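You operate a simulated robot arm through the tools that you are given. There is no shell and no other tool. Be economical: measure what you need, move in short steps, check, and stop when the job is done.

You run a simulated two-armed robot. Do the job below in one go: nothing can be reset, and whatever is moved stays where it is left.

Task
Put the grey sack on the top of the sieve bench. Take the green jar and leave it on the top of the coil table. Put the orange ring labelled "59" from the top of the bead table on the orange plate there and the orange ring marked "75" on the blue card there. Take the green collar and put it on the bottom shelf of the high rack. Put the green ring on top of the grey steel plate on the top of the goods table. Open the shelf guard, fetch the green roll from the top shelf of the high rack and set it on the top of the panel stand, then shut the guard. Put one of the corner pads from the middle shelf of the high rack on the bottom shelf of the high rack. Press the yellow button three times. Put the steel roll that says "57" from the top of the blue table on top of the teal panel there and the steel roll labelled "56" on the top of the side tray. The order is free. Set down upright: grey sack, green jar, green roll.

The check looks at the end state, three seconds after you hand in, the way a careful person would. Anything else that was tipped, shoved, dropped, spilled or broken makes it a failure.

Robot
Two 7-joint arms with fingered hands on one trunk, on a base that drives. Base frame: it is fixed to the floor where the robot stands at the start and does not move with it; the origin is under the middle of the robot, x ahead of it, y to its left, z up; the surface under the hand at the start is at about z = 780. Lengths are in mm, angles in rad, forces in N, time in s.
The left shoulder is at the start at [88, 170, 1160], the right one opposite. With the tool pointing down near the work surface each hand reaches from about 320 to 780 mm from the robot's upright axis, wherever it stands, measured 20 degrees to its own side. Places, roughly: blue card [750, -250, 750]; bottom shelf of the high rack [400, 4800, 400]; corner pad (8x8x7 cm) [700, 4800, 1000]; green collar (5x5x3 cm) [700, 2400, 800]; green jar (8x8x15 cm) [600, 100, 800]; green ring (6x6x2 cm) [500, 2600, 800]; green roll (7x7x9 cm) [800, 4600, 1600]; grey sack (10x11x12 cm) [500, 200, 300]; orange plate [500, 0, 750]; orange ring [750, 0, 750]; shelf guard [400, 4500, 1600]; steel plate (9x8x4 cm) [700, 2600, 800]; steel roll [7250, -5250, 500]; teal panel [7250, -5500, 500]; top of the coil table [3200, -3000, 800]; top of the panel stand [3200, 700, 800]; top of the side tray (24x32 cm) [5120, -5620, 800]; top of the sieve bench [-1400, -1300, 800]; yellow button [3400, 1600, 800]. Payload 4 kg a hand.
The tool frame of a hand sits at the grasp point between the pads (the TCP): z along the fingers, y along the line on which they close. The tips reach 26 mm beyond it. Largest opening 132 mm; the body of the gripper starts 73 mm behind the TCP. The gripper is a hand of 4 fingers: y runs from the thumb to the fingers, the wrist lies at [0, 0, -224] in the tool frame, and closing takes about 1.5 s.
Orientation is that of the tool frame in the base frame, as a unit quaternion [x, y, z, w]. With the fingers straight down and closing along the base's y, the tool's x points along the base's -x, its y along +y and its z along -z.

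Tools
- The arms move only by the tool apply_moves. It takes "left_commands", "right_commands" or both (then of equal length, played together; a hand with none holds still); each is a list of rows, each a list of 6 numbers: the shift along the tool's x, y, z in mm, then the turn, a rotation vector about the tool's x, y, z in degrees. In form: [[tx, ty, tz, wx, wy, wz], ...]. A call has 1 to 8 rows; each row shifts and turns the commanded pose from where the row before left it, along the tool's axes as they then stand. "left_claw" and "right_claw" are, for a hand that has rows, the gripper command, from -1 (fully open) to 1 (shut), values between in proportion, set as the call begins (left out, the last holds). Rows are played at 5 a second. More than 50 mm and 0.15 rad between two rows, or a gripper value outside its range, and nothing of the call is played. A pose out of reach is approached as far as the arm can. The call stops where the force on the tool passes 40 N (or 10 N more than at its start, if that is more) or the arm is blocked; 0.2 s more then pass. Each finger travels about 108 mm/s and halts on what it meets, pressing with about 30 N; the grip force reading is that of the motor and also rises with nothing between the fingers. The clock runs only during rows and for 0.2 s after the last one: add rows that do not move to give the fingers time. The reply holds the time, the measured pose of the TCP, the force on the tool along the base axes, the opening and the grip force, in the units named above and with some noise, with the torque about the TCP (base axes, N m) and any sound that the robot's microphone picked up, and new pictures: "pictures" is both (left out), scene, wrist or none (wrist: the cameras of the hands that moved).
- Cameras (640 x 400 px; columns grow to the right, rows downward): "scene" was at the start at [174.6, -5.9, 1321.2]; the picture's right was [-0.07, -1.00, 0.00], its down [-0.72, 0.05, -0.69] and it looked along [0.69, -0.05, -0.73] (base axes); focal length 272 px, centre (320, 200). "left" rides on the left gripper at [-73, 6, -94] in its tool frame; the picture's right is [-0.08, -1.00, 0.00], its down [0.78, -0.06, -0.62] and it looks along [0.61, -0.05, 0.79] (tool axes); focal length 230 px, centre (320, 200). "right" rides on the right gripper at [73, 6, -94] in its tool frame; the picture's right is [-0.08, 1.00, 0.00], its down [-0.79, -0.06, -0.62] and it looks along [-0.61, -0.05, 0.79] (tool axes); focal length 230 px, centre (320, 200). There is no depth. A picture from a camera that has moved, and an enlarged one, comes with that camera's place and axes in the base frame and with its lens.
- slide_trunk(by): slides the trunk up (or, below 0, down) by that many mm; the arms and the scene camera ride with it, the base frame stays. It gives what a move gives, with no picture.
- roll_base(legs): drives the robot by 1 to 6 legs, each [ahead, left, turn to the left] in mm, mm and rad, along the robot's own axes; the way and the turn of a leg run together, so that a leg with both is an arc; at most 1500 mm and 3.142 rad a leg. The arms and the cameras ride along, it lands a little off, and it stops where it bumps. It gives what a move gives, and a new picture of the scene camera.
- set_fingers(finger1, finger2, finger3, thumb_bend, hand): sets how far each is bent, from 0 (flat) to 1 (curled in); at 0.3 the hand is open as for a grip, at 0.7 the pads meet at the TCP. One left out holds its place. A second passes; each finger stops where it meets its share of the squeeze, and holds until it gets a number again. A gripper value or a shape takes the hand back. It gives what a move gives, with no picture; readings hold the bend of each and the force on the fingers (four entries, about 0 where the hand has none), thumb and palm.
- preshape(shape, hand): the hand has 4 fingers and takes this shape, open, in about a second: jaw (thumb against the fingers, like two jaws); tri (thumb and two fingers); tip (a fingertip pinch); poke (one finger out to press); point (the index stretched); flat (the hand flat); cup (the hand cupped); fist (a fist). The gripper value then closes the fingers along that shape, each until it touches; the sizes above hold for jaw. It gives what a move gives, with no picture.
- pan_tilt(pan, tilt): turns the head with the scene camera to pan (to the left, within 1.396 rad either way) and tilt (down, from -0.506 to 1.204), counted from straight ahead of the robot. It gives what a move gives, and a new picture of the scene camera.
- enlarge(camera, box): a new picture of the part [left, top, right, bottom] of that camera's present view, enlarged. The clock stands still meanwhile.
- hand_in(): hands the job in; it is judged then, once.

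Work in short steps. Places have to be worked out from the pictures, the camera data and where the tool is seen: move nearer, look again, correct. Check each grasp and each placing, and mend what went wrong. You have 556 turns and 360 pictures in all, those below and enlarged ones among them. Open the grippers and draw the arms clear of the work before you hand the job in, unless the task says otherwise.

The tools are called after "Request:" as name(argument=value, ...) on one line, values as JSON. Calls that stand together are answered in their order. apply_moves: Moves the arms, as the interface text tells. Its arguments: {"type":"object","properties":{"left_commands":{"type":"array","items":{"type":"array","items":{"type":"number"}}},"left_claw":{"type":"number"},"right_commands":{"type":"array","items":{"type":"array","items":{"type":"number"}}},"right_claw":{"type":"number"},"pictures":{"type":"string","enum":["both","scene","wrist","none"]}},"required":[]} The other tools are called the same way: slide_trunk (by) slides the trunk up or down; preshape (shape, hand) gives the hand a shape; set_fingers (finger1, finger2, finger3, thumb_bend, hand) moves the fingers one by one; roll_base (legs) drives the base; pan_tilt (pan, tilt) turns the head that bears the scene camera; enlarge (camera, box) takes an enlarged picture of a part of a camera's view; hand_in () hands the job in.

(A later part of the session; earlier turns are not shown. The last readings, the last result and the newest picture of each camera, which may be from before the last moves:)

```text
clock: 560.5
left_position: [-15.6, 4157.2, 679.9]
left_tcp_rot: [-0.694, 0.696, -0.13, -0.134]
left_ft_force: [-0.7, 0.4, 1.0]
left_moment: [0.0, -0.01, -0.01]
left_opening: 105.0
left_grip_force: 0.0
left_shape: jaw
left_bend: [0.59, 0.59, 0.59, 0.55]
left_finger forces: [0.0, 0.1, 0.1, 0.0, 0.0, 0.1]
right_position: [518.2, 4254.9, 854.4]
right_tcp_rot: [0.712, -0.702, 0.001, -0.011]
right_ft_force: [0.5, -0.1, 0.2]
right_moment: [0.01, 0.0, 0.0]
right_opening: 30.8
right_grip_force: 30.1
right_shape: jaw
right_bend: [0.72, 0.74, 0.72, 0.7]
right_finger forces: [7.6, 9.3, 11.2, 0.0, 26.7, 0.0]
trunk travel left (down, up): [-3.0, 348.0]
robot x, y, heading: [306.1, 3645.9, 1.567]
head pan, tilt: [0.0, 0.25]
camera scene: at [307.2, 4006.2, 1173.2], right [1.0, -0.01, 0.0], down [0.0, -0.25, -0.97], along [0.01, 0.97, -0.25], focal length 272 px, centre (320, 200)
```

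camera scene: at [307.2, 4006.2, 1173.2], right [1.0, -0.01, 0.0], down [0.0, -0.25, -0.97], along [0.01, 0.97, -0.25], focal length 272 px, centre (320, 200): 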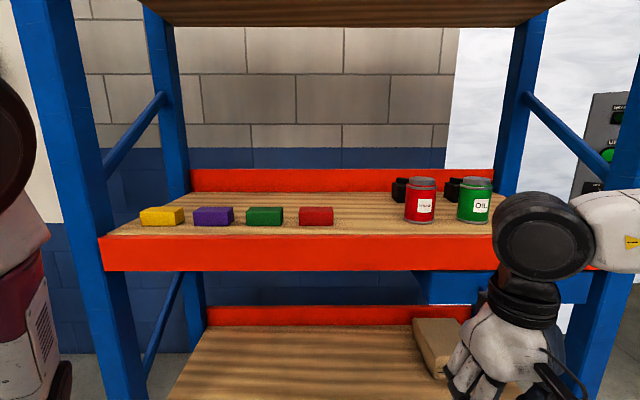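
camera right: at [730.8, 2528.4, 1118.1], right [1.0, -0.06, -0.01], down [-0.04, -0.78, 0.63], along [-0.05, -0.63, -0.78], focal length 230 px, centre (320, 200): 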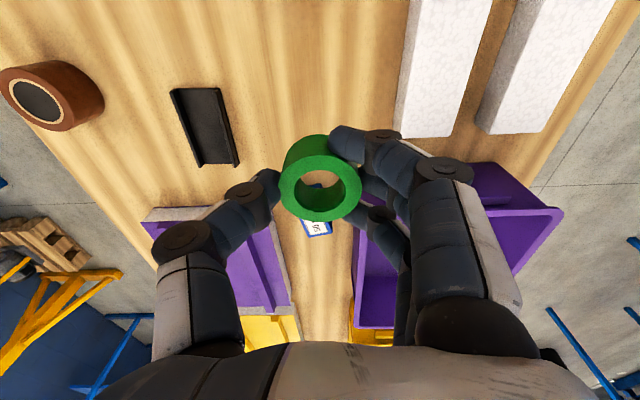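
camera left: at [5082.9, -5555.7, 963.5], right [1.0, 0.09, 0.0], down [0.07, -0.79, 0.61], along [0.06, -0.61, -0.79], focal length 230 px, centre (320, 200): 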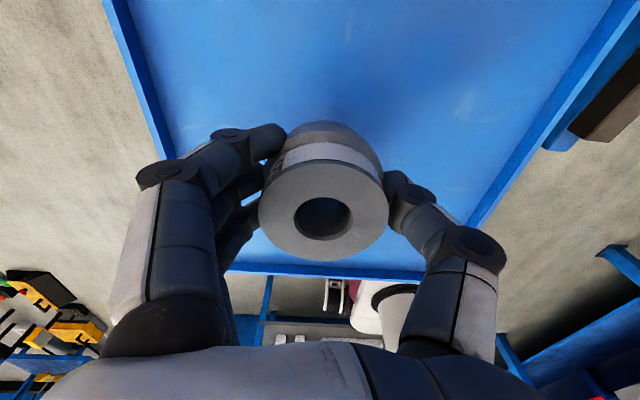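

I see the middle shelf (black corner pads behind the two cans) and the free bottom shelf. I lower the right hand in front of the rack.

Request:
apply_moves(right_commands=[[0, 0, 48, 0, 0, 0], [0, 0, 48, 0, 0, 0], [0, 0, 48, 0, 0, 0], [0, 0, 48, 0, 0, 0], [0, 0, 48, 0, 0, 0], [0, 0, 48, 0, 0, 0], [0, 0, 0, 0, 0, 0]], pictures="none")

Request:
apply_moves(right_commands=[[-45, 0, 0, 0, 0, 0], [-45, 0, 0, 0, 0, 0], [-45, 0, 0, 0, 0, 0], [-45, 0, 0, 0, 0, 0], [0, 0, 0, 0, 0, 0]], pictures="wrist")

```text
clock: 562.0
left_position: [-16.3, 4157.4, 679.8]
left_tcp_rot: [-0.694, 0.696, -0.13, -0.134]
left_ft_force: [-0.8, 0.1, 0.4]
left_moment: [-0.02, -0.02, 0.01]
left_opening: 105.4
left_grip_force: 0.0
left_shape: jaw
left_bend: [0.59, 0.59, 0.59, 0.55]
left_finger forces: [0.0, 0.0, 0.1, 0.0, 0.0, 0.1]
right_position: [523.0, 4258.0, 565.7]
right_tcp_rot: [0.712, -0.702, 0.0, -0.011]
right_ft_force: [0.0, 0.7, 0.0]
right_moment: [0.01, 0.01, 0.01]
right_opening: 31.2
right_grip_force: 29.9
right_shape: jaw
right_bend: [0.72, 0.74, 0.72, 0.7]
right_finger forces: [9.2, 9.9, 12.4, 0.0, 26.5, 0.0]
trunk travel left (down, up): [-3.0, 348.0]
robot x, y, heading: [303.1, 3643.9, 1.563]
head pan, tilt: [0.0, 0.25]
```

```text
clock: 563.2
left_position: [-16.2, 4158.2, 680.5]
left_tcp_rot: [-0.694, 0.695, -0.13, -0.134]
left_ft_force: [-0.4, -0.8, 0.8]
left_moment: [0.0, 0.01, 0.0]
left_opening: 105.3
left_grip_force: 0.1
left_shape: jaw
left_bend: [0.59, 0.59, 0.59, 0.55]
left_finger forces: [0.0, 0.1, 0.0, 0.0, 0.1, 0.0]
right_position: [519.4, 4437.1, 570.9]
right_tcp_rot: [0.713, -0.701, 0.001, -0.011]
right_ft_force: [1.5, -0.9, -0.4]
right_moment: [-0.03, 0.0, 0.04]
right_opening: 31.0
right_grip_force: 30.2
right_shape: jaw
right_bend: [0.72, 0.74, 0.72, 0.7]
right_finger forces: [9.2, 10.1, 12.5, 0.1, 26.6, 0.1]
trunk travel left (down, up): [-3.0, 348.0]
robot x, y, heading: [303.9, 3643.4, 1.565]
head pan, tilt: [0.0, 0.25]
camera right: at [514.9, 4362.7, 663.0], right [-1.0, 0.06, -0.01], down [0.04, 0.78, 0.63], along [0.05, 0.63, -0.78], focal length 230 px, centre (320, 200)
```

right: 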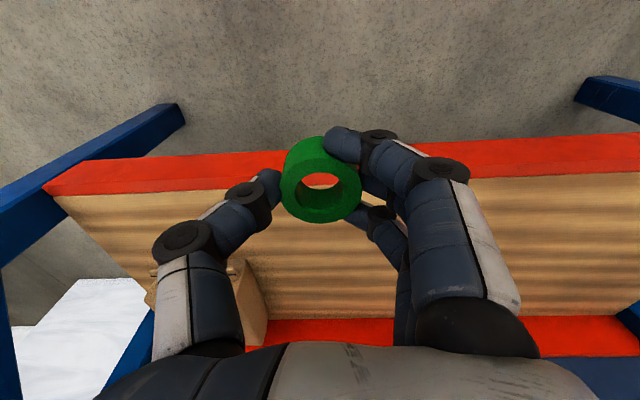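

The shelf surface is at z≈405, its wooden board starting at y≈4545. I drive 200 mm ahead so the collar is over the board.

Request:
roll_base(legs=[[200, 0, 0]])

Request:
apply_moves(right_commands=[[0, 0, 40, 0, 0, 0], [0, 0, 40, 0, 0, 0], [0, 0, 0, 0, 0, 0]], pictures="wrist")

```text
clock: 564.8
left_position: [-25.6, 4327.3, 682.6]
left_tcp_rot: [0.696, -0.694, 0.13, 0.128]
left_ft_force: [-0.7, 0.0, 0.9]
left_moment: [0.0, -0.04, -0.02]
left_opening: 105.2
left_grip_force: 0.0
left_shape: jaw
left_bend: [0.59, 0.59, 0.59, 0.55]
left_finger forces: [0.0, 0.0, 0.0, 0.0, 0.1, 0.0]
right_position: [448.0, 4561.5, 563.7]
right_tcp_rot: [0.764, -0.645, 0.013, 0.028]
right_ft_force: [0.3, 0.1, -0.8]
right_moment: [-0.03, 0.05, -0.02]
right_opening: 30.5
right_grip_force: 29.7
right_shape: jaw
right_bend: [0.72, 0.73, 0.72, 0.7]
right_finger forces: [10.6, 10.2, 13.3, 0.0, 27.2, 0.0]
trunk travel left (down, up): [-3.0, 348.0]
robot x, y, heading: [302.5, 3818.5, 1.571]
head pan, tilt: [0.0, 0.25]
stopped in leg 1: the robot was blocked; the commanded pose is now the measured one
camera scene: at [295.9, 4173.8, 1176.1], right [1.0, 0.0, 0.01], down [0.01, -0.24, -0.97], along [0.0, 0.97, -0.24], focal length 272 px, centre (320, 200)
```

scene: 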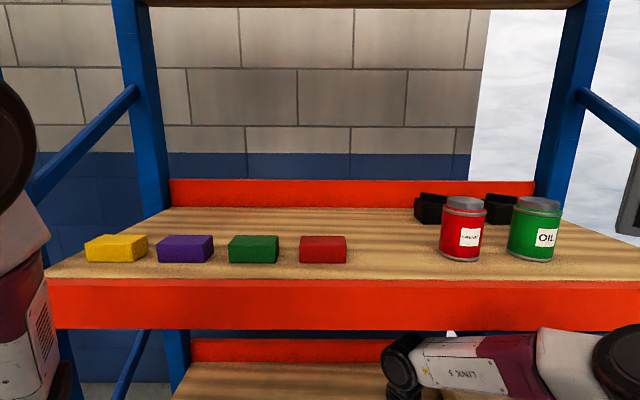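

```text
clock: 565.6
left_position: [-20.1, 4335.0, 678.7]
left_tcp_rot: [0.695, -0.694, 0.13, 0.134]
left_ft_force: [0.8, 0.0, 0.0]
left_moment: [0.03, 0.02, -0.02]
left_opening: 105.3
left_grip_force: 0.0
left_shape: jaw
left_bend: [0.59, 0.59, 0.59, 0.55]
left_finger forces: [0.0, 0.0, 0.0, 0.0, 0.0, 0.0]
right_position: [462.3, 4560.3, 472.8]
right_tcp_rot: [0.76, -0.649, 0.017, 0.032]
right_ft_force: [1.1, 0.6, -1.4]
right_moment: [-0.02, 0.01, -0.02]
right_opening: 30.6
right_grip_force: 30.0
right_shape: jaw
right_bend: [0.72, 0.73, 0.72, 0.7]
right_finger forces: [10.6, 10.4, 13.5, 0.0, 26.8, 0.1]
trunk travel left (down, up): [-3.0, 348.0]
robot x, y, heading: [302.3, 3826.5, 1.568]
head pan, tilt: [0.0, 0.25]
camera right: at [468.8, 4494.2, 571.5], right [-1.0, -0.08, 0.02], down [-0.05, 0.83, 0.56], along [-0.06, 0.56, -0.83], focal length 230 px, centre (320, 200)
```

right: 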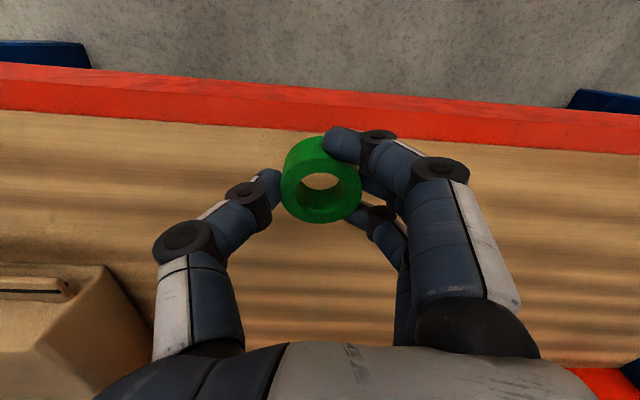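

The right elbow met the drawer under the middle shelf. I back off 70 mm and instead stretch the arm further.

Request:
roll_base(legs=[[-75, -20, 0]])

Request:
apply_moves(right_commands=[[-30, 0, 0, 0, 0, 0], [-30, 0, 0, 0, 0, 0], [-30, 0, 0, 0, 0, 0], [-30, 0, 0, 0, 0, 0], [0, 0, 0, 0, 0, 0]], pictures="wrist")

```text
clock: 566.7
left_position: [-0.3, 4258.8, 680.2]
left_tcp_rot: [0.696, -0.694, 0.13, 0.134]
left_ft_force: [-0.7, 0.3, -0.3]
left_moment: [0.03, 0.03, -0.04]
left_opening: 105.3
left_grip_force: 0.0
left_shape: jaw
left_bend: [0.59, 0.59, 0.59, 0.55]
left_finger forces: [0.0, 0.1, 0.0, 0.1, 0.0, 0.0]
right_position: [477.4, 4484.8, 475.0]
right_tcp_rot: [0.761, -0.648, 0.016, 0.032]
right_ft_force: [-0.1, 0.2, 0.0]
right_moment: [-0.01, -0.03, -0.05]
right_opening: 30.6
right_grip_force: 30.1
right_shape: jaw
right_bend: [0.72, 0.73, 0.72, 0.7]
right_finger forces: [10.7, 10.4, 13.3, 0.0, 26.9, 0.1]
trunk travel left (down, up): [-3.0, 348.0]
robot x, y, heading: [322.5, 3749.5, 1.566]
head pan, tilt: [0.0, 0.25]
camera scene: at [323.2, 4108.8, 1173.5], right [1.0, 0.0, 0.0], down [0.0, -0.25, -0.97], along [0.0, 0.97, -0.25], focal length 272 px, centre (320, 200)
```

scene: 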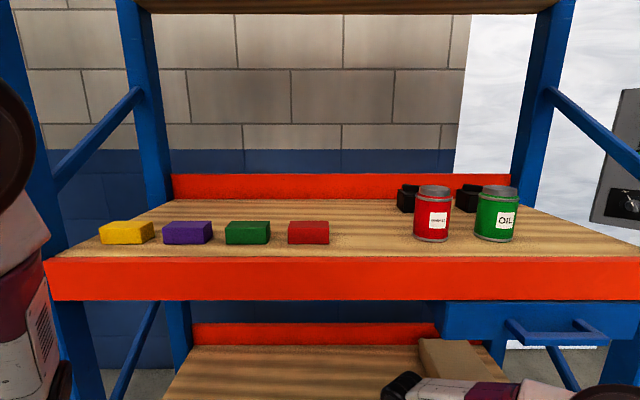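

```text
clock: 567.9
left_position: [0.2, 4260.2, 680.8]
left_tcp_rot: [0.696, -0.694, 0.13, 0.133]
left_ft_force: [-0.3, -0.8, 0.2]
left_moment: [0.0, -0.01, -0.02]
left_opening: 105.2
left_grip_force: 0.0
left_shape: jaw
left_bend: [0.59, 0.59, 0.59, 0.55]
left_finger forces: [0.0, 0.1, 0.0, 0.0, 0.1, 0.1]
right_position: [471.1, 4540.9, 494.4]
right_tcp_rot: [0.76, -0.648, 0.016, 0.034]
right_ft_force: [-0.7, -0.2, -1.5]
right_moment: [-0.01, -0.01, -0.03]
right_opening: 30.7
right_grip_force: 30.2
right_shape: jaw
right_bend: [0.73, 0.73, 0.72, 0.7]
right_finger forces: [9.4, 10.4, 13.1, 0.1, 26.8, 0.0]
right hand out of reach, approached as far as the arm can: row 2, 3, 4
trunk travel left (down, up): [-3.0, 348.0]
robot x, y, heading: [319.9, 3749.3, 1.575]
head pan, tilt: [0.0, 0.25]
camera right: at [480.2, 4475.6, 592.2], right [-1.0, -0.08, 0.02], down [-0.05, 0.83, 0.56], along [-0.07, 0.56, -0.83], focal length 230 px, centre (320, 200)
```

right: 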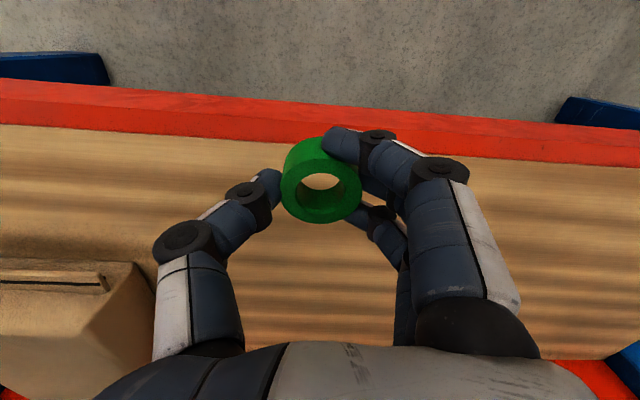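

Just out of reach. I shift the base left, away from the drawer, and then go forward.

Request:
roll_base(legs=[[0, 170, 0], [85, 0, 0]])

Request:
apply_moves(right_commands=[[0, 0, 0, 0, 0, 0], [0, 0, 0, 0, 0, 0]], pictures="wrist")

```text
clock: 570.7
left_position: [-170.2, 4345.9, 679.1]
left_tcp_rot: [-0.694, 0.695, -0.13, -0.134]
left_ft_force: [0.0, 0.7, -0.6]
left_moment: [0.01, 0.0, -0.03]
left_opening: 105.1
left_grip_force: 0.0
left_shape: jaw
left_bend: [0.59, 0.59, 0.59, 0.55]
left_finger forces: [0.1, 0.1, 0.1, 0.1, 0.1, 0.0]
right_position: [302.5, 4626.6, 492.2]
right_tcp_rot: [0.761, -0.648, 0.017, 0.033]
right_ft_force: [-0.2, 0.4, 0.1]
right_moment: [-0.04, 0.01, 0.03]
right_opening: 30.6
right_grip_force: 30.4
right_shape: jaw
right_bend: [0.73, 0.73, 0.72, 0.7]
right_finger forces: [9.7, 10.3, 13.1, 0.0, 26.8, 0.0]
trunk travel left (down, up): [-3.0, 348.0]
robot x, y, heading: [152.1, 3836.0, 1.566]
head pan, tilt: [0.0, 0.25]
camera scene: at [154.0, 4194.8, 1173.0], right [1.0, 0.0, 0.0], down [0.0, -0.25, -0.97], along [0.0, 0.97, -0.25], focal length 272 px, centre (320, 200)
```

scene: 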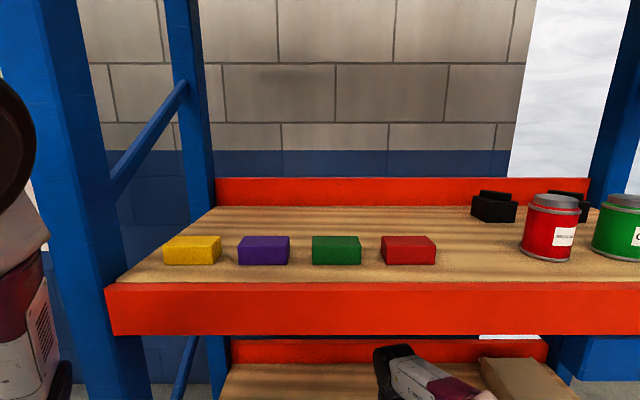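

```text
clock: 571.3
left_position: [-170.4, 4345.1, 680.2]
left_tcp_rot: [0.695, -0.694, 0.13, 0.134]
left_ft_force: [-0.6, 0.2, 0.6]
left_moment: [0.03, -0.01, 0.01]
left_opening: 105.4
left_grip_force: 0.0
left_shape: jaw
left_bend: [0.59, 0.59, 0.59, 0.55]
left_finger forces: [0.0, 0.1, 0.0, 0.0, 0.0, 0.1]
right_position: [303.9, 4625.9, 493.3]
right_tcp_rot: [0.761, -0.648, 0.016, 0.032]
right_ft_force: [0.6, 0.2, 0.1]
right_moment: [0.01, -0.02, -0.01]
right_opening: 30.7
right_grip_force: 29.3
right_shape: jaw
right_bend: [0.73, 0.73, 0.72, 0.7]
right_finger forces: [9.6, 10.4, 13.1, 0.1, 26.8, 0.1]
trunk travel left (down, up): [-3.0, 348.0]
robot x, y, heading: [154.8, 3830.2, 1.566]
head pan, tilt: [0.0, 0.25]
camera right: at [311.5, 4560.3, 592.4], right [-1.0, -0.08, 0.02], down [-0.05, 0.83, 0.56], along [-0.06, 0.56, -0.83], focal length 230 px, centre (320, 200)
```

right: 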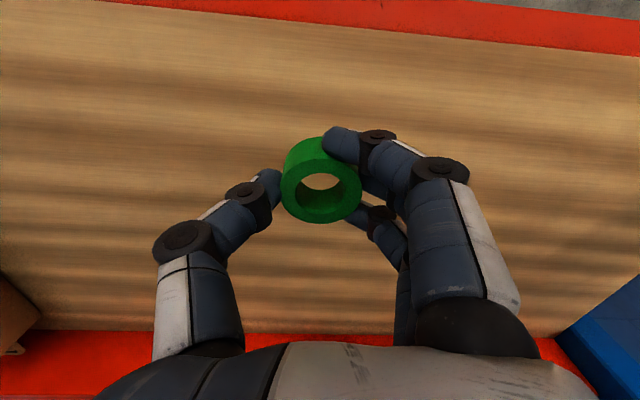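

Over the wooden board now. I lower the collar.

Request:
apply_moves(right_commands=[[0, 0, 20, 0, 0, 0], [0, 0, 15, 0, 0, 0], [0, 0, 8, 0, 0, 0], [0, 0, 0, 0, 0, 0]], pictures="none")

Request:
apply_moves(right_commands=[[0, 0, 5, 0, 0, 0], [0, 0, 5, 0, 0, 0], [0, 0, 4, 0, 0, 0], [0, 0, 0, 0, 0, 0]], pictures="none")

```text
clock: 572.3
left_position: [-169.7, 4344.3, 679.9]
left_tcp_rot: [-0.695, 0.695, -0.13, -0.133]
left_ft_force: [0.5, 0.5, 0.0]
left_moment: [0.01, -0.01, -0.02]
left_opening: 105.3
left_grip_force: 0.0
left_shape: jaw
left_bend: [0.59, 0.59, 0.59, 0.55]
left_finger forces: [0.1, 0.1, 0.1, 0.0, 0.0, 0.0]
right_position: [303.5, 4607.5, 452.1]
right_tcp_rot: [0.761, -0.648, 0.016, 0.032]
right_ft_force: [-0.1, 0.4, -0.6]
right_moment: [0.0, 0.0, 0.0]
right_opening: 30.8
right_grip_force: 29.9
right_shape: jaw
right_bend: [0.73, 0.73, 0.72, 0.7]
right_finger forces: [9.3, 10.5, 12.9, 0.0, 26.7, 0.0]
right hand out of reach, approached as far as the arm can: row 1, 2
trunk travel left (down, up): [-3.0, 348.0]
robot x, y, heading: [152.6, 3834.5, 1.568]
head pan, tilt: [0.0, 0.25]
```

```text
clock: 573.3
left_position: [-170.9, 4344.6, 679.0]
left_tcp_rot: [0.695, -0.694, 0.13, 0.134]
left_ft_force: [0.0, -0.1, 0.4]
left_moment: [-0.03, 0.02, 0.03]
left_opening: 105.3
left_grip_force: 0.1
left_shape: jaw
left_bend: [0.59, 0.59, 0.59, 0.55]
left_finger forces: [0.0, 0.0, 0.0, 0.0, 0.1, 0.1]
right_position: [303.3, 4599.8, 440.6]
right_tcp_rot: [0.76, -0.648, 0.016, 0.033]
right_ft_force: [-0.8, -0.5, -1.2]
right_moment: [0.03, 0.0, -0.01]
right_opening: 30.6
right_grip_force: 30.4
right_shape: jaw
right_bend: [0.73, 0.73, 0.72, 0.7]
right_finger forces: [9.4, 10.6, 13.0, 0.0, 26.6, 0.0]
right hand out of reach, approached as far as the arm can: row 1, 3
trunk travel left (down, up): [-3.0, 348.0]
robot x, y, heading: [153.1, 3832.6, 1.565]
head pan, tilt: [0.0, 0.25]
```

Request:
apply_moves(right_commands=[[4, 0, 5, 0, 0, 0], [4, 0, 5, 0, 0, 0], [2, 0, 4, 0, 0, 0], [0, 0, 0, 0, 0, 0]], pictures="none")

Request:
apply_moves(right_commands=[[3, 0, 4, 0, 0, 0], [3, 0, 4, 0, 0, 0], [2, 0, 3, 0, 0, 0], [0, 0, 0, 0, 0, 0]], pictures="none")

```text
clock: 574.3
left_position: [-170.7, 4343.6, 682.4]
left_tcp_rot: [0.695, -0.695, 0.129, 0.131]
left_ft_force: [0.9, 0.2, 0.4]
left_moment: [0.0, -0.01, -0.02]
left_opening: 105.4
left_grip_force: 0.0
left_shape: jaw
left_bend: [0.59, 0.59, 0.59, 0.55]
left_finger forces: [0.0, 0.0, 0.0, 0.0, 0.0, 0.1]
right_position: [304.4, 4591.6, 430.8]
right_tcp_rot: [0.76, -0.649, 0.014, 0.029]
right_ft_force: [-0.3, 11.1, 30.6]
right_moment: [0.59, 0.1, -0.05]
right_opening: 32.3
right_grip_force: 29.5
right_shape: jaw
right_bend: [0.72, 0.74, 0.73, 0.71]
right_finger forces: [10.5, 11.8, 22.5, 0.1, 33.9, 0.1]
trunk travel left (down, up): [-3.0, 348.0]
robot x, y, heading: [153.2, 3835.5, 1.569]
head pan, tilt: [0.0, 0.25]
```

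```text
clock: 574.7
left_position: [-169.7, 4343.1, 681.2]
left_tcp_rot: [0.695, -0.695, 0.13, 0.131]
left_ft_force: [0.8, -0.1, 0.1]
left_moment: [-0.06, -0.01, 0.04]
left_opening: 105.4
left_grip_force: 0.1
left_shape: jaw
left_bend: [0.59, 0.59, 0.59, 0.55]
left_finger forces: [0.0, 0.0, 0.0, 0.0, 0.0, 0.0]
right_position: [304.6, 4591.8, 430.0]
right_tcp_rot: [0.76, -0.649, 0.014, 0.03]
right_ft_force: [0.6, -7.6, 34.1]
right_moment: [-0.03, 0.01, -0.02]
right_opening: 33.5
right_grip_force: 30.5
right_shape: jaw
right_bend: [0.73, 0.74, 0.73, 0.72]
right_finger forces: [17.1, 12.4, 16.7, 0.0, 33.7, 0.0]
trunk travel left (down, up): [-3.0, 348.0]
robot x, y, heading: [152.2, 3834.8, 1.57]
head pan, tilt: [0.0, 0.25]
stopped in row 2 (right hand): the force on the tool passed its limit at 45 N (the readings are from after the stop); the commanded pose is now the measured one
```

Collar is on the shelf. I ease off, open, and lift.

Request:
apply_moves(right_commands=[[0, 0, -4, 0, 0, 0], [0, 0, 0, 0, 0, 0]], pictures="none")

Request:
apply_moves(right_commands=[[0, 0, 0, 0, 0, 0], [0, 0, 0, 0, 0, 0], [0, 0, 0, 0, 0, 0], [0, 0, 0, 0, 0, 0]], right_claw=-0.3, pictures="none")

Request:
apply_moves(right_commands=[[0, 0, -30, 0, 0, 0], [0, 0, -40, 0, 0, 0], [0, 0, -40, 0, 0, 0]], pictures="wrist")

```text
clock: 575.3
left_position: [-170.5, 4344.5, 680.6]
left_tcp_rot: [0.696, -0.694, 0.13, 0.132]
left_ft_force: [0.0, 0.3, -0.4]
left_moment: [-0.02, 0.01, 0.02]
left_opening: 105.5
left_grip_force: 0.0
left_shape: jaw
left_bend: [0.59, 0.59, 0.59, 0.55]
left_finger forces: [0.0, 0.0, 0.0, 0.0, 0.1, 0.0]
right_position: [304.5, 4591.6, 430.2]
right_tcp_rot: [0.761, -0.648, 0.016, 0.031]
right_ft_force: [2.3, -4.7, 25.2]
right_moment: [0.09, -0.03, -0.07]
right_opening: 33.5
right_grip_force: 29.8
right_shape: jaw
right_bend: [0.73, 0.74, 0.73, 0.72]
right_finger forces: [17.0, 12.2, 17.9, 0.1, 33.0, 0.0]
trunk travel left (down, up): [-3.0, 348.0]
robot x, y, heading: [154.9, 3831.8, 1.566]
head pan, tilt: [0.0, 0.25]
```

```text
clock: 576.3
left_position: [-170.1, 4344.3, 679.8]
left_tcp_rot: [0.695, -0.694, 0.131, 0.133]
left_ft_force: [0.3, -0.8, -0.2]
left_moment: [-0.04, -0.01, 0.02]
left_opening: 105.1
left_grip_force: 0.0
left_shape: jaw
left_bend: [0.59, 0.59, 0.59, 0.55]
left_finger forces: [0.0, 0.1, 0.0, 0.1, 0.1, 0.0]
right_position: [303.7, 4591.0, 428.3]
right_tcp_rot: [0.761, -0.648, 0.017, 0.033]
right_ft_force: [-2.2, -0.6, 5.4]
right_moment: [0.1, -0.26, 0.02]
right_opening: 85.0
right_grip_force: 0.0
right_shape: jaw
right_bend: [0.7, 0.7, 0.7, 0.69]
right_finger forces: [0.0, 0.0, 0.0, 0.0, 5.9, 0.0]
trunk travel left (down, up): [-3.0, 348.0]
robot x, y, heading: [149.7, 3834.5, 1.565]
head pan, tilt: [0.0, 0.25]
```

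```text
clock: 577.1
left_position: [-171.2, 4344.8, 680.6]
left_tcp_rot: [0.695, -0.695, 0.13, 0.133]
left_ft_force: [0.6, 1.1, -0.5]
left_moment: [0.03, -0.02, 0.01]
left_opening: 105.2
left_grip_force: 0.1
left_shape: jaw
left_bend: [0.59, 0.59, 0.59, 0.55]
left_finger forces: [0.0, 0.0, 0.0, 0.0, 0.1, 0.0]
right_position: [301.3, 4635.7, 519.4]
right_tcp_rot: [0.761, -0.648, 0.017, 0.032]
right_ft_force: [0.0, -0.2, 0.6]
right_moment: [0.02, 0.04, -0.02]
right_opening: 85.1
right_grip_force: 0.0
right_shape: jaw
right_bend: [0.7, 0.7, 0.7, 0.67]
right_finger forces: [0.0, 0.0, 0.0, 0.0, 0.0, 0.0]
right hand out of reach, approached as far as the arm can: row 1, 2, 3
trunk travel left (down, up): [-3.0, 348.0]
robot x, y, heading: [154.1, 3837.2, 1.568]
head pan, tilt: [0.0, 0.25]
camera right: at [309.1, 4569.3, 619.8], right [-1.0, -0.08, 0.02], down [-0.05, 0.83, 0.56], along [-0.06, 0.56, -0.83], focal length 230 px, centre (320, 200)
```

right: 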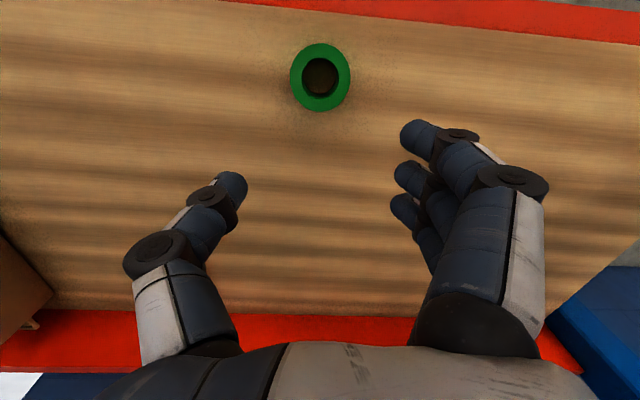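

The collar lies flat on the bottom shelf. Next a corner pad: I withdraw, raise the trunk to normal height and level the right hand.

Request:
roll_base(legs=[[-330, -140, 0]])

Request:
slide_trunk(by=172)

Request:
apply_moves(right_commands=[[0, 0, -40, 0.6, -2, 4.6], [0, 0, -40, 0.6, -2, 4.6], [0, 0, -45, 0, 0, 0], [0, 0, -45, 0, 0, 0], [0, 0, -45, 0, 0, 0], [0, 0, -45, 0, 0, 0], [0, 0, -45, 0, 0, 0], [0, 0, -45, 0, 0, 0]], left_commands=[[0, 0, 0, 0, 0, 0], [0, 0, 0, 0, 0, 0], [0, 0, 0, 0, 0, 0], [0, 0, 0, 0, 0, 0], [0, 0, 0, 0, 0, 0], [0, 0, 0, 0, 0, 0], [0, 0, 0, 0, 0, 0], [0, 0, 0, 0, 0, 0]], pictures="none")

```text
clock: 579.4
left_position: [-31.5, 4013.9, 680.3]
left_tcp_rot: [0.695, -0.694, 0.13, 0.134]
left_ft_force: [0.4, -0.1, 0.9]
left_moment: [0.03, 0.01, 0.01]
left_opening: 105.0
left_grip_force: 0.1
left_shape: jaw
left_bend: [0.59, 0.59, 0.59, 0.55]
left_finger forces: [0.1, 0.1, 0.0, 0.0, 0.0, 0.0]
right_position: [439.7, 4305.1, 521.4]
right_tcp_rot: [0.761, -0.648, 0.017, 0.032]
right_ft_force: [0.1, -0.6, 0.9]
right_moment: [0.02, -0.03, -0.02]
right_opening: 85.2
right_grip_force: 0.0
right_shape: jaw
right_bend: [0.7, 0.7, 0.7, 0.67]
right_finger forces: [0.1, 0.0, 0.0, 0.0, 0.1, 0.1]
trunk travel left (down, up): [-3.0, 348.0]
robot x, y, heading: [293.1, 3505.7, 1.57]
head pan, tilt: [0.0, 0.25]
camera scene: at [293.2, 3863.7, 1173.4], right [1.0, 0.0, 0.0], down [0.0, -0.25, -0.97], along [0.0, 0.97, -0.25], focal length 272 px, centre (320, 200)
```

scene: 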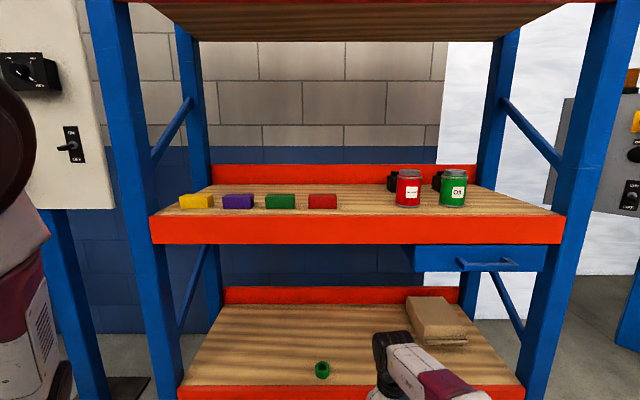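

```text
clock: 581.4
left_position: [-31.3, 4015.1, 849.8]
left_tcp_rot: [-0.695, 0.695, -0.13, -0.134]
left_ft_force: [0.7, -0.5, 0.4]
left_moment: [-0.04, 0.0, -0.03]
left_opening: 105.4
left_grip_force: 0.0
left_shape: jaw
left_bend: [0.59, 0.59, 0.59, 0.55]
left_finger forces: [0.0, 0.0, 0.0, 0.0, 0.0, 0.0]
right_position: [440.1, 4338.4, 1052.7]
right_tcp_rot: [0.744, -0.631, -0.149, -0.161]
right_ft_force: [-0.6, 0.6, -0.8]
right_moment: [-0.02, 0.02, -0.01]
right_opening: 85.4
right_grip_force: 0.0
right_shape: jaw
right_bend: [0.7, 0.7, 0.7, 0.67]
right_finger forces: [0.0, 0.1, 0.0, 0.1, 0.1, 0.0]
trunk travel left (down, up): [-175.0, 176.0]
robot x, y, heading: [293.9, 3502.4, 1.571]
head pan, tilt: [0.0, 0.25]
```

```text
clock: 583.2
left_position: [-30.4, 4013.7, 852.6]
left_tcp_rot: [0.695, -0.694, 0.13, 0.133]
left_ft_force: [0.4, 0.6, -0.1]
left_moment: [0.04, 0.01, 0.0]
left_opening: 105.3
left_grip_force: 0.0
left_shape: jaw
left_bend: [0.59, 0.59, 0.59, 0.55]
left_finger forces: [0.1, 0.1, 0.0, 0.0, 0.1, 0.1]
right_position: [442.2, 4166.6, 1362.3]
right_tcp_rot: [0.684, -0.684, -0.18, -0.18]
right_ft_force: [0.3, -0.1, -1.1]
right_moment: [0.01, -0.03, -0.05]
right_opening: 85.6
right_grip_force: 0.1
right_shape: jaw
right_bend: [0.7, 0.7, 0.7, 0.67]
right_finger forces: [0.1, 0.0, 0.0, 0.0, 0.0, 0.0]
trunk travel left (down, up): [-175.0, 176.0]
robot x, y, heading: [294.1, 3502.9, 1.571]
head pan, tilt: [0.0, 0.25]
```

The hand ended high and tilted; I level it and lower it to entry height in front of the rack.

Request:
apply_moves(right_commands=[[0, 0, 0, 0, 7.4, 0], [0, 0, 0, 0, 7.4, 0], [0, 0, 0, 0, 7.4, 0], [0, 0, 0, 0, 7.4, 0], [0, 0, 48, 0, 0, 0], [0, 0, 48, 0, 0, 0], [0, 0, 48, 0, 0, 0], [0, 0, 48, 0, 0, 0]], right_claw=-1, pictures="none")

Request:
apply_moves(right_commands=[[0, 0, 25, 0, 0, 0], [0, 0, 24, 0, 0, 0], [0, 0, 0, 0, 0, 0]], left_commands=[[40, 0, 0, 0, 0, 0], [40, 0, 0, 0, 0, 0], [0, 0, 0, 0, 0, 0]], pictures="none")

Request:
roll_base(legs=[[380, -85, 0]])

```text
clock: 585.0
left_position: [-30.9, 4014.7, 851.3]
left_tcp_rot: [0.695, -0.694, 0.13, 0.134]
left_ft_force: [-0.3, 0.5, -0.4]
left_moment: [-0.02, 0.01, -0.02]
left_opening: 105.2
left_grip_force: 0.1
left_shape: jaw
left_bend: [0.59, 0.59, 0.59, 0.55]
left_finger forces: [0.0, 0.0, 0.0, 0.0, 0.0, 0.1]
right_position: [424.9, 4173.7, 1171.1]
right_tcp_rot: [0.704, -0.704, -0.069, -0.067]
right_ft_force: [0.2, -0.3, -1.0]
right_moment: [0.0, 0.0, 0.01]
right_opening: 132.0
right_grip_force: 0.0
right_shape: jaw
right_bend: [0.3, 0.3, 0.3, 0.3]
right_finger forces: [0.0, 0.0, 0.0, 0.0, 0.0, 0.0]
right hand out of reach, approached as far as the arm can: row 2, 3, 4
trunk travel left (down, up): [-175.0, 176.0]
robot x, y, heading: [289.8, 3500.1, 1.568]
head pan, tilt: [0.0, 0.25]
```

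```text
clock: 585.8
left_position: [-31.4, 3939.0, 880.9]
left_tcp_rot: [0.695, -0.694, 0.131, 0.133]
left_ft_force: [-0.7, 0.4, 0.0]
left_moment: [-0.02, 0.01, -0.02]
left_opening: 105.5
left_grip_force: 0.0
left_shape: jaw
left_bend: [0.59, 0.59, 0.59, 0.55]
left_finger forces: [0.0, 0.0, 0.0, 0.1, 0.0, 0.1]
right_position: [423.8, 4181.9, 1123.9]
right_tcp_rot: [0.704, -0.703, -0.069, -0.067]
right_ft_force: [0.2, 0.3, -0.1]
right_moment: [0.0, 0.03, -0.02]
right_opening: 131.8
right_grip_force: 0.1
right_shape: jaw
right_bend: [0.3, 0.3, 0.3, 0.3]
right_finger forces: [0.0, 0.0, 0.0, 0.0, 0.0, 0.0]
trunk travel left (down, up): [-175.0, 176.0]
robot x, y, heading: [292.3, 3503.5, 1.57]
head pan, tilt: [0.0, 0.25]
```

```text
clock: 588.2
left_position: [54.4, 4316.7, 881.3]
left_tcp_rot: [0.695, -0.694, 0.13, 0.133]
left_ft_force: [0.5, 0.8, -0.3]
left_moment: [0.01, 0.0, -0.03]
left_opening: 105.5
left_grip_force: 0.1
left_shape: jaw
left_bend: [0.59, 0.59, 0.59, 0.55]
left_finger forces: [0.0, 0.1, 0.0, 0.0, 0.0, 0.0]
right_position: [509.0, 4558.4, 1125.2]
right_tcp_rot: [0.705, -0.703, -0.069, -0.068]
right_ft_force: [-0.1, 0.3, 0.2]
right_moment: [-0.02, 0.01, -0.02]
right_opening: 131.8
right_grip_force: 0.1
right_shape: jaw
right_bend: [0.3, 0.3, 0.3, 0.3]
right_finger forces: [0.1, 0.0, 0.1, 0.1, 0.0, 0.0]
trunk travel left (down, up): [-175.0, 176.0]
robot x, y, heading: [378.9, 3883.7, 1.57]
head pan, tilt: [0.0, 0.25]
camera scene: at [378.0, 4068.7, 1372.0], right [1.0, 0.0, 0.0], down [0.0, -0.25, -0.97], along [0.0, 0.97, -0.25], focal length 272 px, centre (320, 200)
```

scene: 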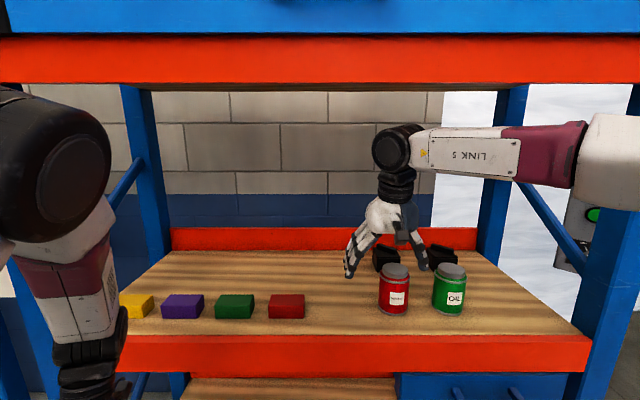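

The hand is inside above the cans. I raise it 20 mm, shift right, and drive further in to look down at the pads.

Request:
apply_moves(right_commands=[[0, -20, -10, 0, 5, 0], [0, -21, -12, 0, 5, 0]], pictures="none")

Request:
roll_base(legs=[[150, 0, 0]])

Request:
apply_moves(right_commands=[[0, 0, 0, 0, 0, 0]], pictures="wrist")

```text
clock: 588.8
left_position: [53.3, 4316.7, 881.2]
left_tcp_rot: [0.696, -0.694, 0.13, 0.133]
left_ft_force: [0.0, 0.5, -0.9]
left_moment: [-0.02, 0.03, -0.01]
left_opening: 105.2
left_grip_force: 0.1
left_shape: jaw
left_bend: [0.59, 0.59, 0.59, 0.55]
left_finger forces: [0.1, 0.0, 0.0, 0.0, 0.0, 0.0]
right_position: [550.5, 4555.6, 1146.5]
right_tcp_rot: [0.708, -0.706, -0.007, -0.005]
right_ft_force: [0.8, 0.6, -0.5]
right_moment: [-0.01, -0.02, -0.02]
right_opening: 132.0
right_grip_force: 0.1
right_shape: jaw
right_bend: [0.3, 0.3, 0.3, 0.3]
right_finger forces: [0.0, 0.0, 0.1, 0.0, 0.0, 0.0]
trunk travel left (down, up): [-175.0, 176.0]
robot x, y, heading: [376.9, 3880.6, 1.566]
head pan, tilt: [0.0, 0.25]
```

```text
clock: 590.0
left_position: [53.7, 4416.4, 880.4]
left_tcp_rot: [0.696, -0.689, 0.144, 0.142]
left_ft_force: [1.9, -3.0, -0.4]
left_moment: [0.18, 0.08, -0.2]
left_opening: 105.3
left_grip_force: 0.1
left_shape: jaw
left_bend: [0.59, 0.59, 0.59, 0.55]
left_finger forces: [0.0, 0.1, 0.0, 0.0, 0.0, 0.1]
right_position: [548.7, 4667.8, 1145.1]
right_tcp_rot: [0.709, -0.706, -0.008, -0.006]
right_ft_force: [-0.7, 0.0, -0.4]
right_moment: [-0.02, -0.01, -0.01]
right_opening: 131.9
right_grip_force: 0.0
right_shape: jaw
right_bend: [0.3, 0.3, 0.3, 0.3]
right_finger forces: [0.1, 0.0, 0.0, 0.1, 0.1, 0.1]
trunk travel left (down, up): [-175.0, 176.0]
robot x, y, heading: [379.1, 3992.7, 1.573]
head pan, tilt: [0.0, 0.25]
stopped in leg 1: the force on the tool passed its limit at 122 N (the readings are from after the stop); the commanded pose is now the measured one
camera scene: at [377.8, 4180.2, 1371.8], right [1.0, 0.0, 0.0], down [0.0, -0.25, -0.97], along [0.0, 0.97, -0.25], focal length 272 px, centre (320, 200)
```

scene: 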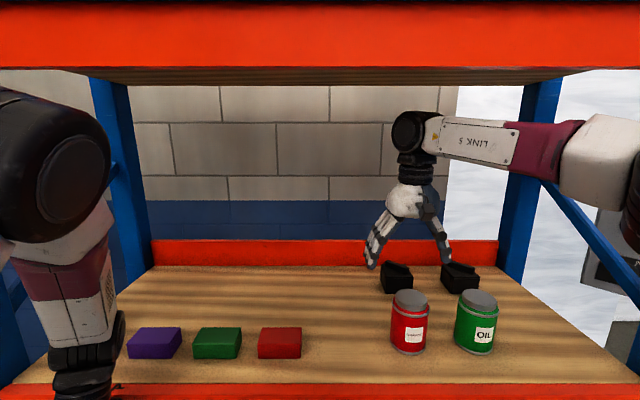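

```text
clock: 590.4
left_position: [53.0, 4416.7, 880.2]
left_tcp_rot: [0.695, -0.69, 0.143, 0.141]
left_ft_force: [2.0, -5.6, -1.2]
left_moment: [0.02, 0.1, -0.11]
left_opening: 105.5
left_grip_force: 0.1
left_shape: jaw
left_bend: [0.59, 0.59, 0.59, 0.55]
left_finger forces: [0.0, 0.1, 0.1, 0.0, 0.1, 0.1]
right_position: [549.8, 4668.2, 1145.0]
right_tcp_rot: [0.707, -0.707, -0.006, -0.006]
right_ft_force: [-1.2, 0.3, -0.1]
right_moment: [0.02, -0.03, 0.0]
right_opening: 131.7
right_grip_force: 0.0
right_shape: jaw
right_bend: [0.3, 0.3, 0.3, 0.3]
right_finger forces: [0.0, 0.0, 0.1, 0.0, 0.1, 0.0]
trunk travel left (down, up): [-175.0, 176.0]
robot x, y, heading: [373.2, 3995.4, 1.575]
head pan, tilt: [0.0, 0.25]
camera right: at [544.1, 4593.4, 1237.9], right [-1.0, 0.07, 0.0], down [0.06, 0.77, 0.63], along [0.05, 0.63, -0.78], focal length 230 px, centre (320, 200)
```

right: 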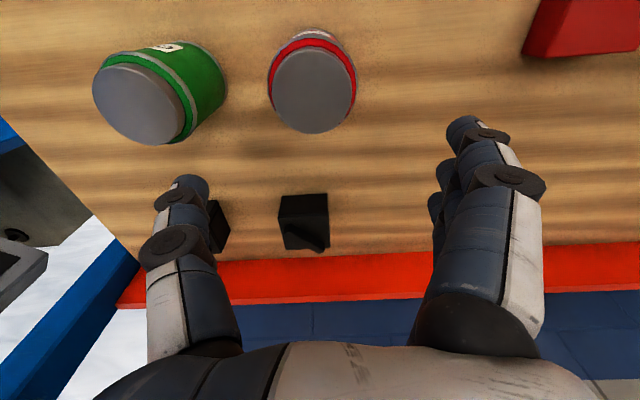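

The left hand bumped the rack's front beam; I retract it right away. The left pad is at about (572, 4780).

Request:
apply_moves(left_commands=[[40, 0, 0, 0, 0, 0], [40, 0, 0, 0, 0, 0], [40, 0, 0, 0, 0, 0], [40, 0, 0, 0, 0, 0], [30, 0, 0, 0, 0, 0]], pictures="none")

Request:
roll_base(legs=[[95, 0, 0]])

```text
clock: 591.6
left_position: [55.4, 4243.1, 957.9]
left_tcp_rot: [0.695, -0.69, 0.143, 0.142]
left_ft_force: [0.9, -0.2, -0.2]
left_moment: [0.0, 0.0, 0.0]
left_opening: 105.1
left_grip_force: 0.0
left_shape: jaw
left_bend: [0.59, 0.59, 0.59, 0.55]
left_finger forces: [0.0, 0.0, 0.0, 0.1, 0.1, 0.0]
right_position: [550.5, 4668.2, 1144.9]
right_tcp_rot: [0.708, -0.706, -0.008, -0.005]
right_ft_force: [0.5, 0.6, -0.7]
right_moment: [0.0, -0.03, 0.0]
right_opening: 132.1
right_grip_force: 0.1
right_shape: jaw
right_bend: [0.3, 0.3, 0.3, 0.3]
right_finger forces: [0.1, 0.1, 0.1, 0.0, 0.0, 0.0]
trunk travel left (down, up): [-175.0, 176.0]
robot x, y, heading: [378.1, 3991.5, 1.567]
head pan, tilt: [0.0, 0.25]
```

```text
clock: 592.8
left_position: [56.3, 4339.5, 955.8]
left_tcp_rot: [0.696, -0.689, 0.143, 0.142]
left_ft_force: [0.0, -1.3, -0.5]
left_moment: [-0.02, -0.03, -0.02]
left_opening: 105.2
left_grip_force: 0.0
left_shape: jaw
left_bend: [0.59, 0.59, 0.59, 0.55]
left_finger forces: [0.0, 0.0, 0.0, 0.0, 0.0, 0.0]
right_position: [548.6, 4765.7, 1145.7]
right_tcp_rot: [0.708, -0.706, -0.006, -0.005]
right_ft_force: [-0.1, 0.5, -0.3]
right_moment: [-0.05, -0.02, -0.02]
right_opening: 131.7
right_grip_force: 0.0
right_shape: jaw
right_bend: [0.3, 0.3, 0.3, 0.3]
right_finger forces: [0.1, 0.1, 0.0, 0.1, 0.1, 0.0]
trunk travel left (down, up): [-175.0, 176.0]
robot x, y, heading: [376.3, 4089.3, 1.571]
head pan, tilt: [0.0, 0.25]
camera scene: at [377.5, 4276.9, 1372.0], right [1.0, 0.0, 0.0], down [0.0, -0.25, -0.97], along [0.0, 0.97, -0.25], focal length 272 px, centre (320, 200)
```

scene: 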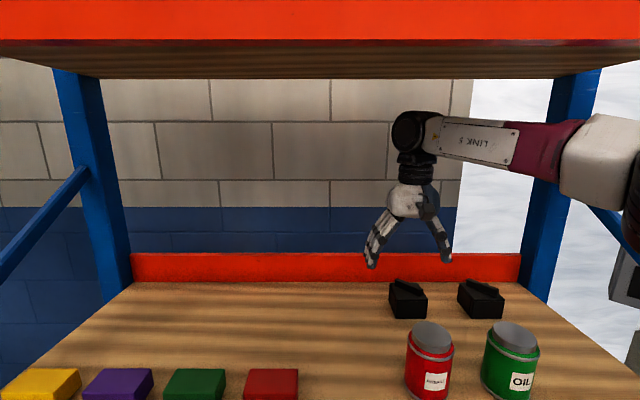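

I align the hand over the left pad and lower part way.

Request:
apply_moves(right_commands=[[-15, -22, 0, 0, 0, 0], [0, 0, 35, 0, 0, 0], [0, 0, 25, 0, 0, 0], [0, 0, 0, 0, 0, 0]], pictures="wrist")

```text
clock: 593.8
left_position: [55.8, 4337.7, 956.4]
left_tcp_rot: [0.696, -0.689, 0.143, 0.141]
left_ft_force: [-0.3, 0.4, -0.1]
left_moment: [-0.02, 0.0, 0.02]
left_opening: 105.3
left_grip_force: 0.0
left_shape: jaw
left_bend: [0.59, 0.59, 0.59, 0.55]
left_finger forces: [0.0, 0.0, 0.0, 0.1, 0.0, 0.0]
right_position: [570.4, 4781.1, 1085.3]
right_tcp_rot: [0.709, -0.706, -0.006, -0.007]
right_ft_force: [-0.9, -0.7, 0.0]
right_moment: [0.0, 0.0, -0.01]
right_opening: 132.1
right_grip_force: 0.0
right_shape: jaw
right_bend: [0.3, 0.3, 0.3, 0.3]
right_finger forces: [0.0, 0.1, 0.0, 0.0, 0.1, 0.1]
trunk travel left (down, up): [-175.0, 176.0]
robot x, y, heading: [380.0, 4090.0, 1.572]
head pan, tilt: [0.0, 0.25]
camera right: at [566.0, 4705.4, 1177.8], right [-1.0, 0.07, 0.0], down [0.06, 0.77, 0.63], along [0.05, 0.63, -0.78], focal length 230 px, centre (320, 200)
```

right: 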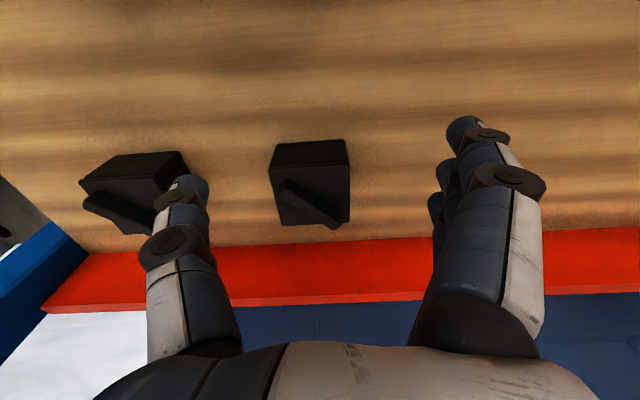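

The pad is at about (581, 4798). I correct and go down to grip it.

Request:
apply_moves(right_commands=[[-16, -10, 0, 0, 0, 0], [0, 0, 35, 0, 0, 0], [0, 0, 25, 0, 0, 0], [0, 0, 8, 0, 0, 0], [0, 0, 0, 0, 0, 0]], pictures="wrist")

```text
clock: 595.0
left_position: [56.8, 4339.2, 956.6]
left_tcp_rot: [0.696, -0.689, 0.143, 0.142]
left_ft_force: [0.1, -0.2, 0.6]
left_moment: [-0.02, -0.01, 0.01]
left_opening: 105.2
left_grip_force: 0.1
left_shape: jaw
left_bend: [0.59, 0.59, 0.59, 0.55]
left_finger forces: [0.0, 0.0, 0.0, 0.0, 0.0, 0.1]
right_position: [580.5, 4796.8, 1016.9]
right_tcp_rot: [0.708, -0.706, -0.006, -0.006]
right_ft_force: [-0.1, -0.4, -0.4]
right_moment: [0.01, 0.0, -0.03]
right_opening: 131.7
right_grip_force: 0.1
right_shape: jaw
right_bend: [0.3, 0.3, 0.3, 0.3]
right_finger forces: [0.0, 0.1, 0.0, 0.0, 0.1, 0.0]
trunk travel left (down, up): [-175.0, 176.0]
robot x, y, heading: [380.3, 4091.1, 1.569]
head pan, tilt: [0.0, 0.25]
camera right: at [575.8, 4722.6, 1109.9], right [-1.0, 0.07, 0.0], down [0.06, 0.77, 0.63], along [0.05, 0.63, -0.78], focal length 230 px, centre (320, 200)
```

right: 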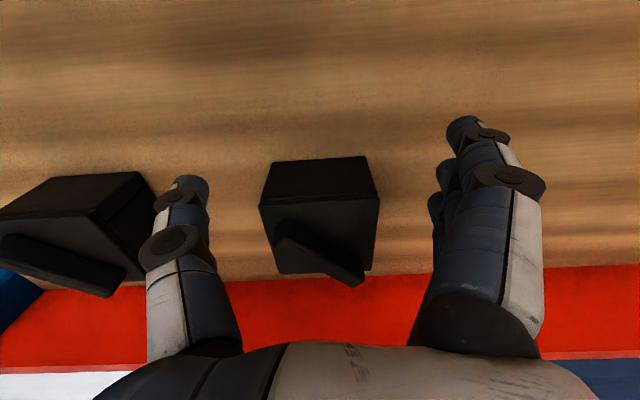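

Well centred. I close and lift.

Request:
apply_moves(right_commands=[[0, 0, 0, 0, 0, 0], [0, 0, 0, 0, 0, 0], [0, 0, 0, 0, 0, 0], [0, 0, 0, 0, 0, 0], [0, 0, 0, 0, 0, 0], [0, 0, 0, 0, 0, 0]], right_claw=1, pictures="none")

Request:
apply_moves(right_commands=[[0, 0, -30, 0, 0, 0], [0, 0, -40, 0, 0, 0], [0, 0, -40, 0, 0, 0], [0, 0, -30, 0, 0, 0]], pictures="wrist")

```text
clock: 596.4
left_position: [55.3, 4339.7, 956.8]
left_tcp_rot: [0.696, -0.689, 0.143, 0.142]
left_ft_force: [0.2, -0.3, -0.5]
left_moment: [0.02, 0.02, 0.01]
left_opening: 105.2
left_grip_force: 0.1
left_shape: jaw
left_bend: [0.59, 0.59, 0.59, 0.55]
left_finger forces: [0.0, 0.1, 0.0, 0.1, 0.0, 0.1]
right_position: [580.3, 4797.2, 1016.5]
right_tcp_rot: [0.708, -0.706, -0.007, -0.006]
right_ft_force: [0.5, -0.1, 0.0]
right_moment: [-0.01, 0.01, 0.02]
right_opening: 9.0
right_grip_force: 30.1
right_shape: jaw
right_bend: [0.68, 0.63, 0.76, 0.73]
right_finger forces: [0.0, 0.0, 0.1, 0.1, 0.0, 0.0]
trunk travel left (down, up): [-175.0, 176.0]
robot x, y, heading: [377.8, 4088.1, 1.573]
head pan, tilt: [0.0, 0.25]
```

```text
clock: 597.4
left_position: [55.3, 4338.7, 956.8]
left_tcp_rot: [0.696, -0.689, 0.145, 0.142]
left_ft_force: [-0.7, 0.1, -0.1]
left_moment: [0.01, -0.02, 0.0]
left_opening: 105.2
left_grip_force: 0.0
left_shape: jaw
left_bend: [0.59, 0.59, 0.59, 0.55]
left_finger forces: [0.0, 0.1, 0.1, 0.1, 0.0, 0.0]
right_position: [580.2, 4793.9, 1158.4]
right_tcp_rot: [0.709, -0.705, -0.007, -0.006]
right_ft_force: [0.5, -0.2, 0.7]
right_moment: [-0.04, 0.07, 0.01]
right_opening: 8.8
right_grip_force: 29.8
right_shape: jaw
right_bend: [0.68, 0.63, 0.76, 0.73]
right_finger forces: [0.0, 0.0, 0.0, 0.0, 0.0, 0.0]
trunk travel left (down, up): [-175.0, 176.0]
robot x, y, heading: [378.2, 4092.7, 1.572]
head pan, tilt: [0.0, 0.25]
camera right: at [575.5, 4719.9, 1251.0], right [-1.0, 0.07, 0.0], down [0.06, 0.77, 0.63], along [0.04, 0.63, -0.78], focal length 230 px, centre (320, 200)
```

right: 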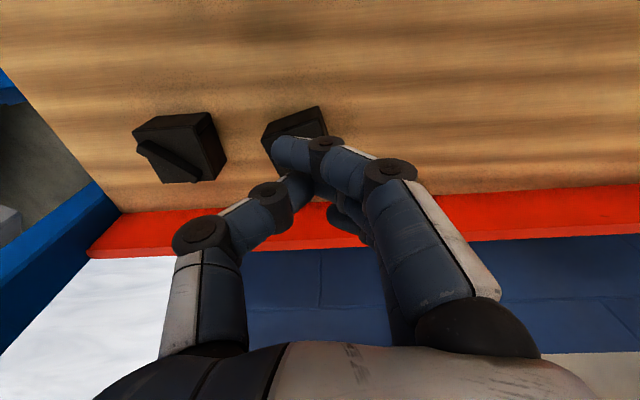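

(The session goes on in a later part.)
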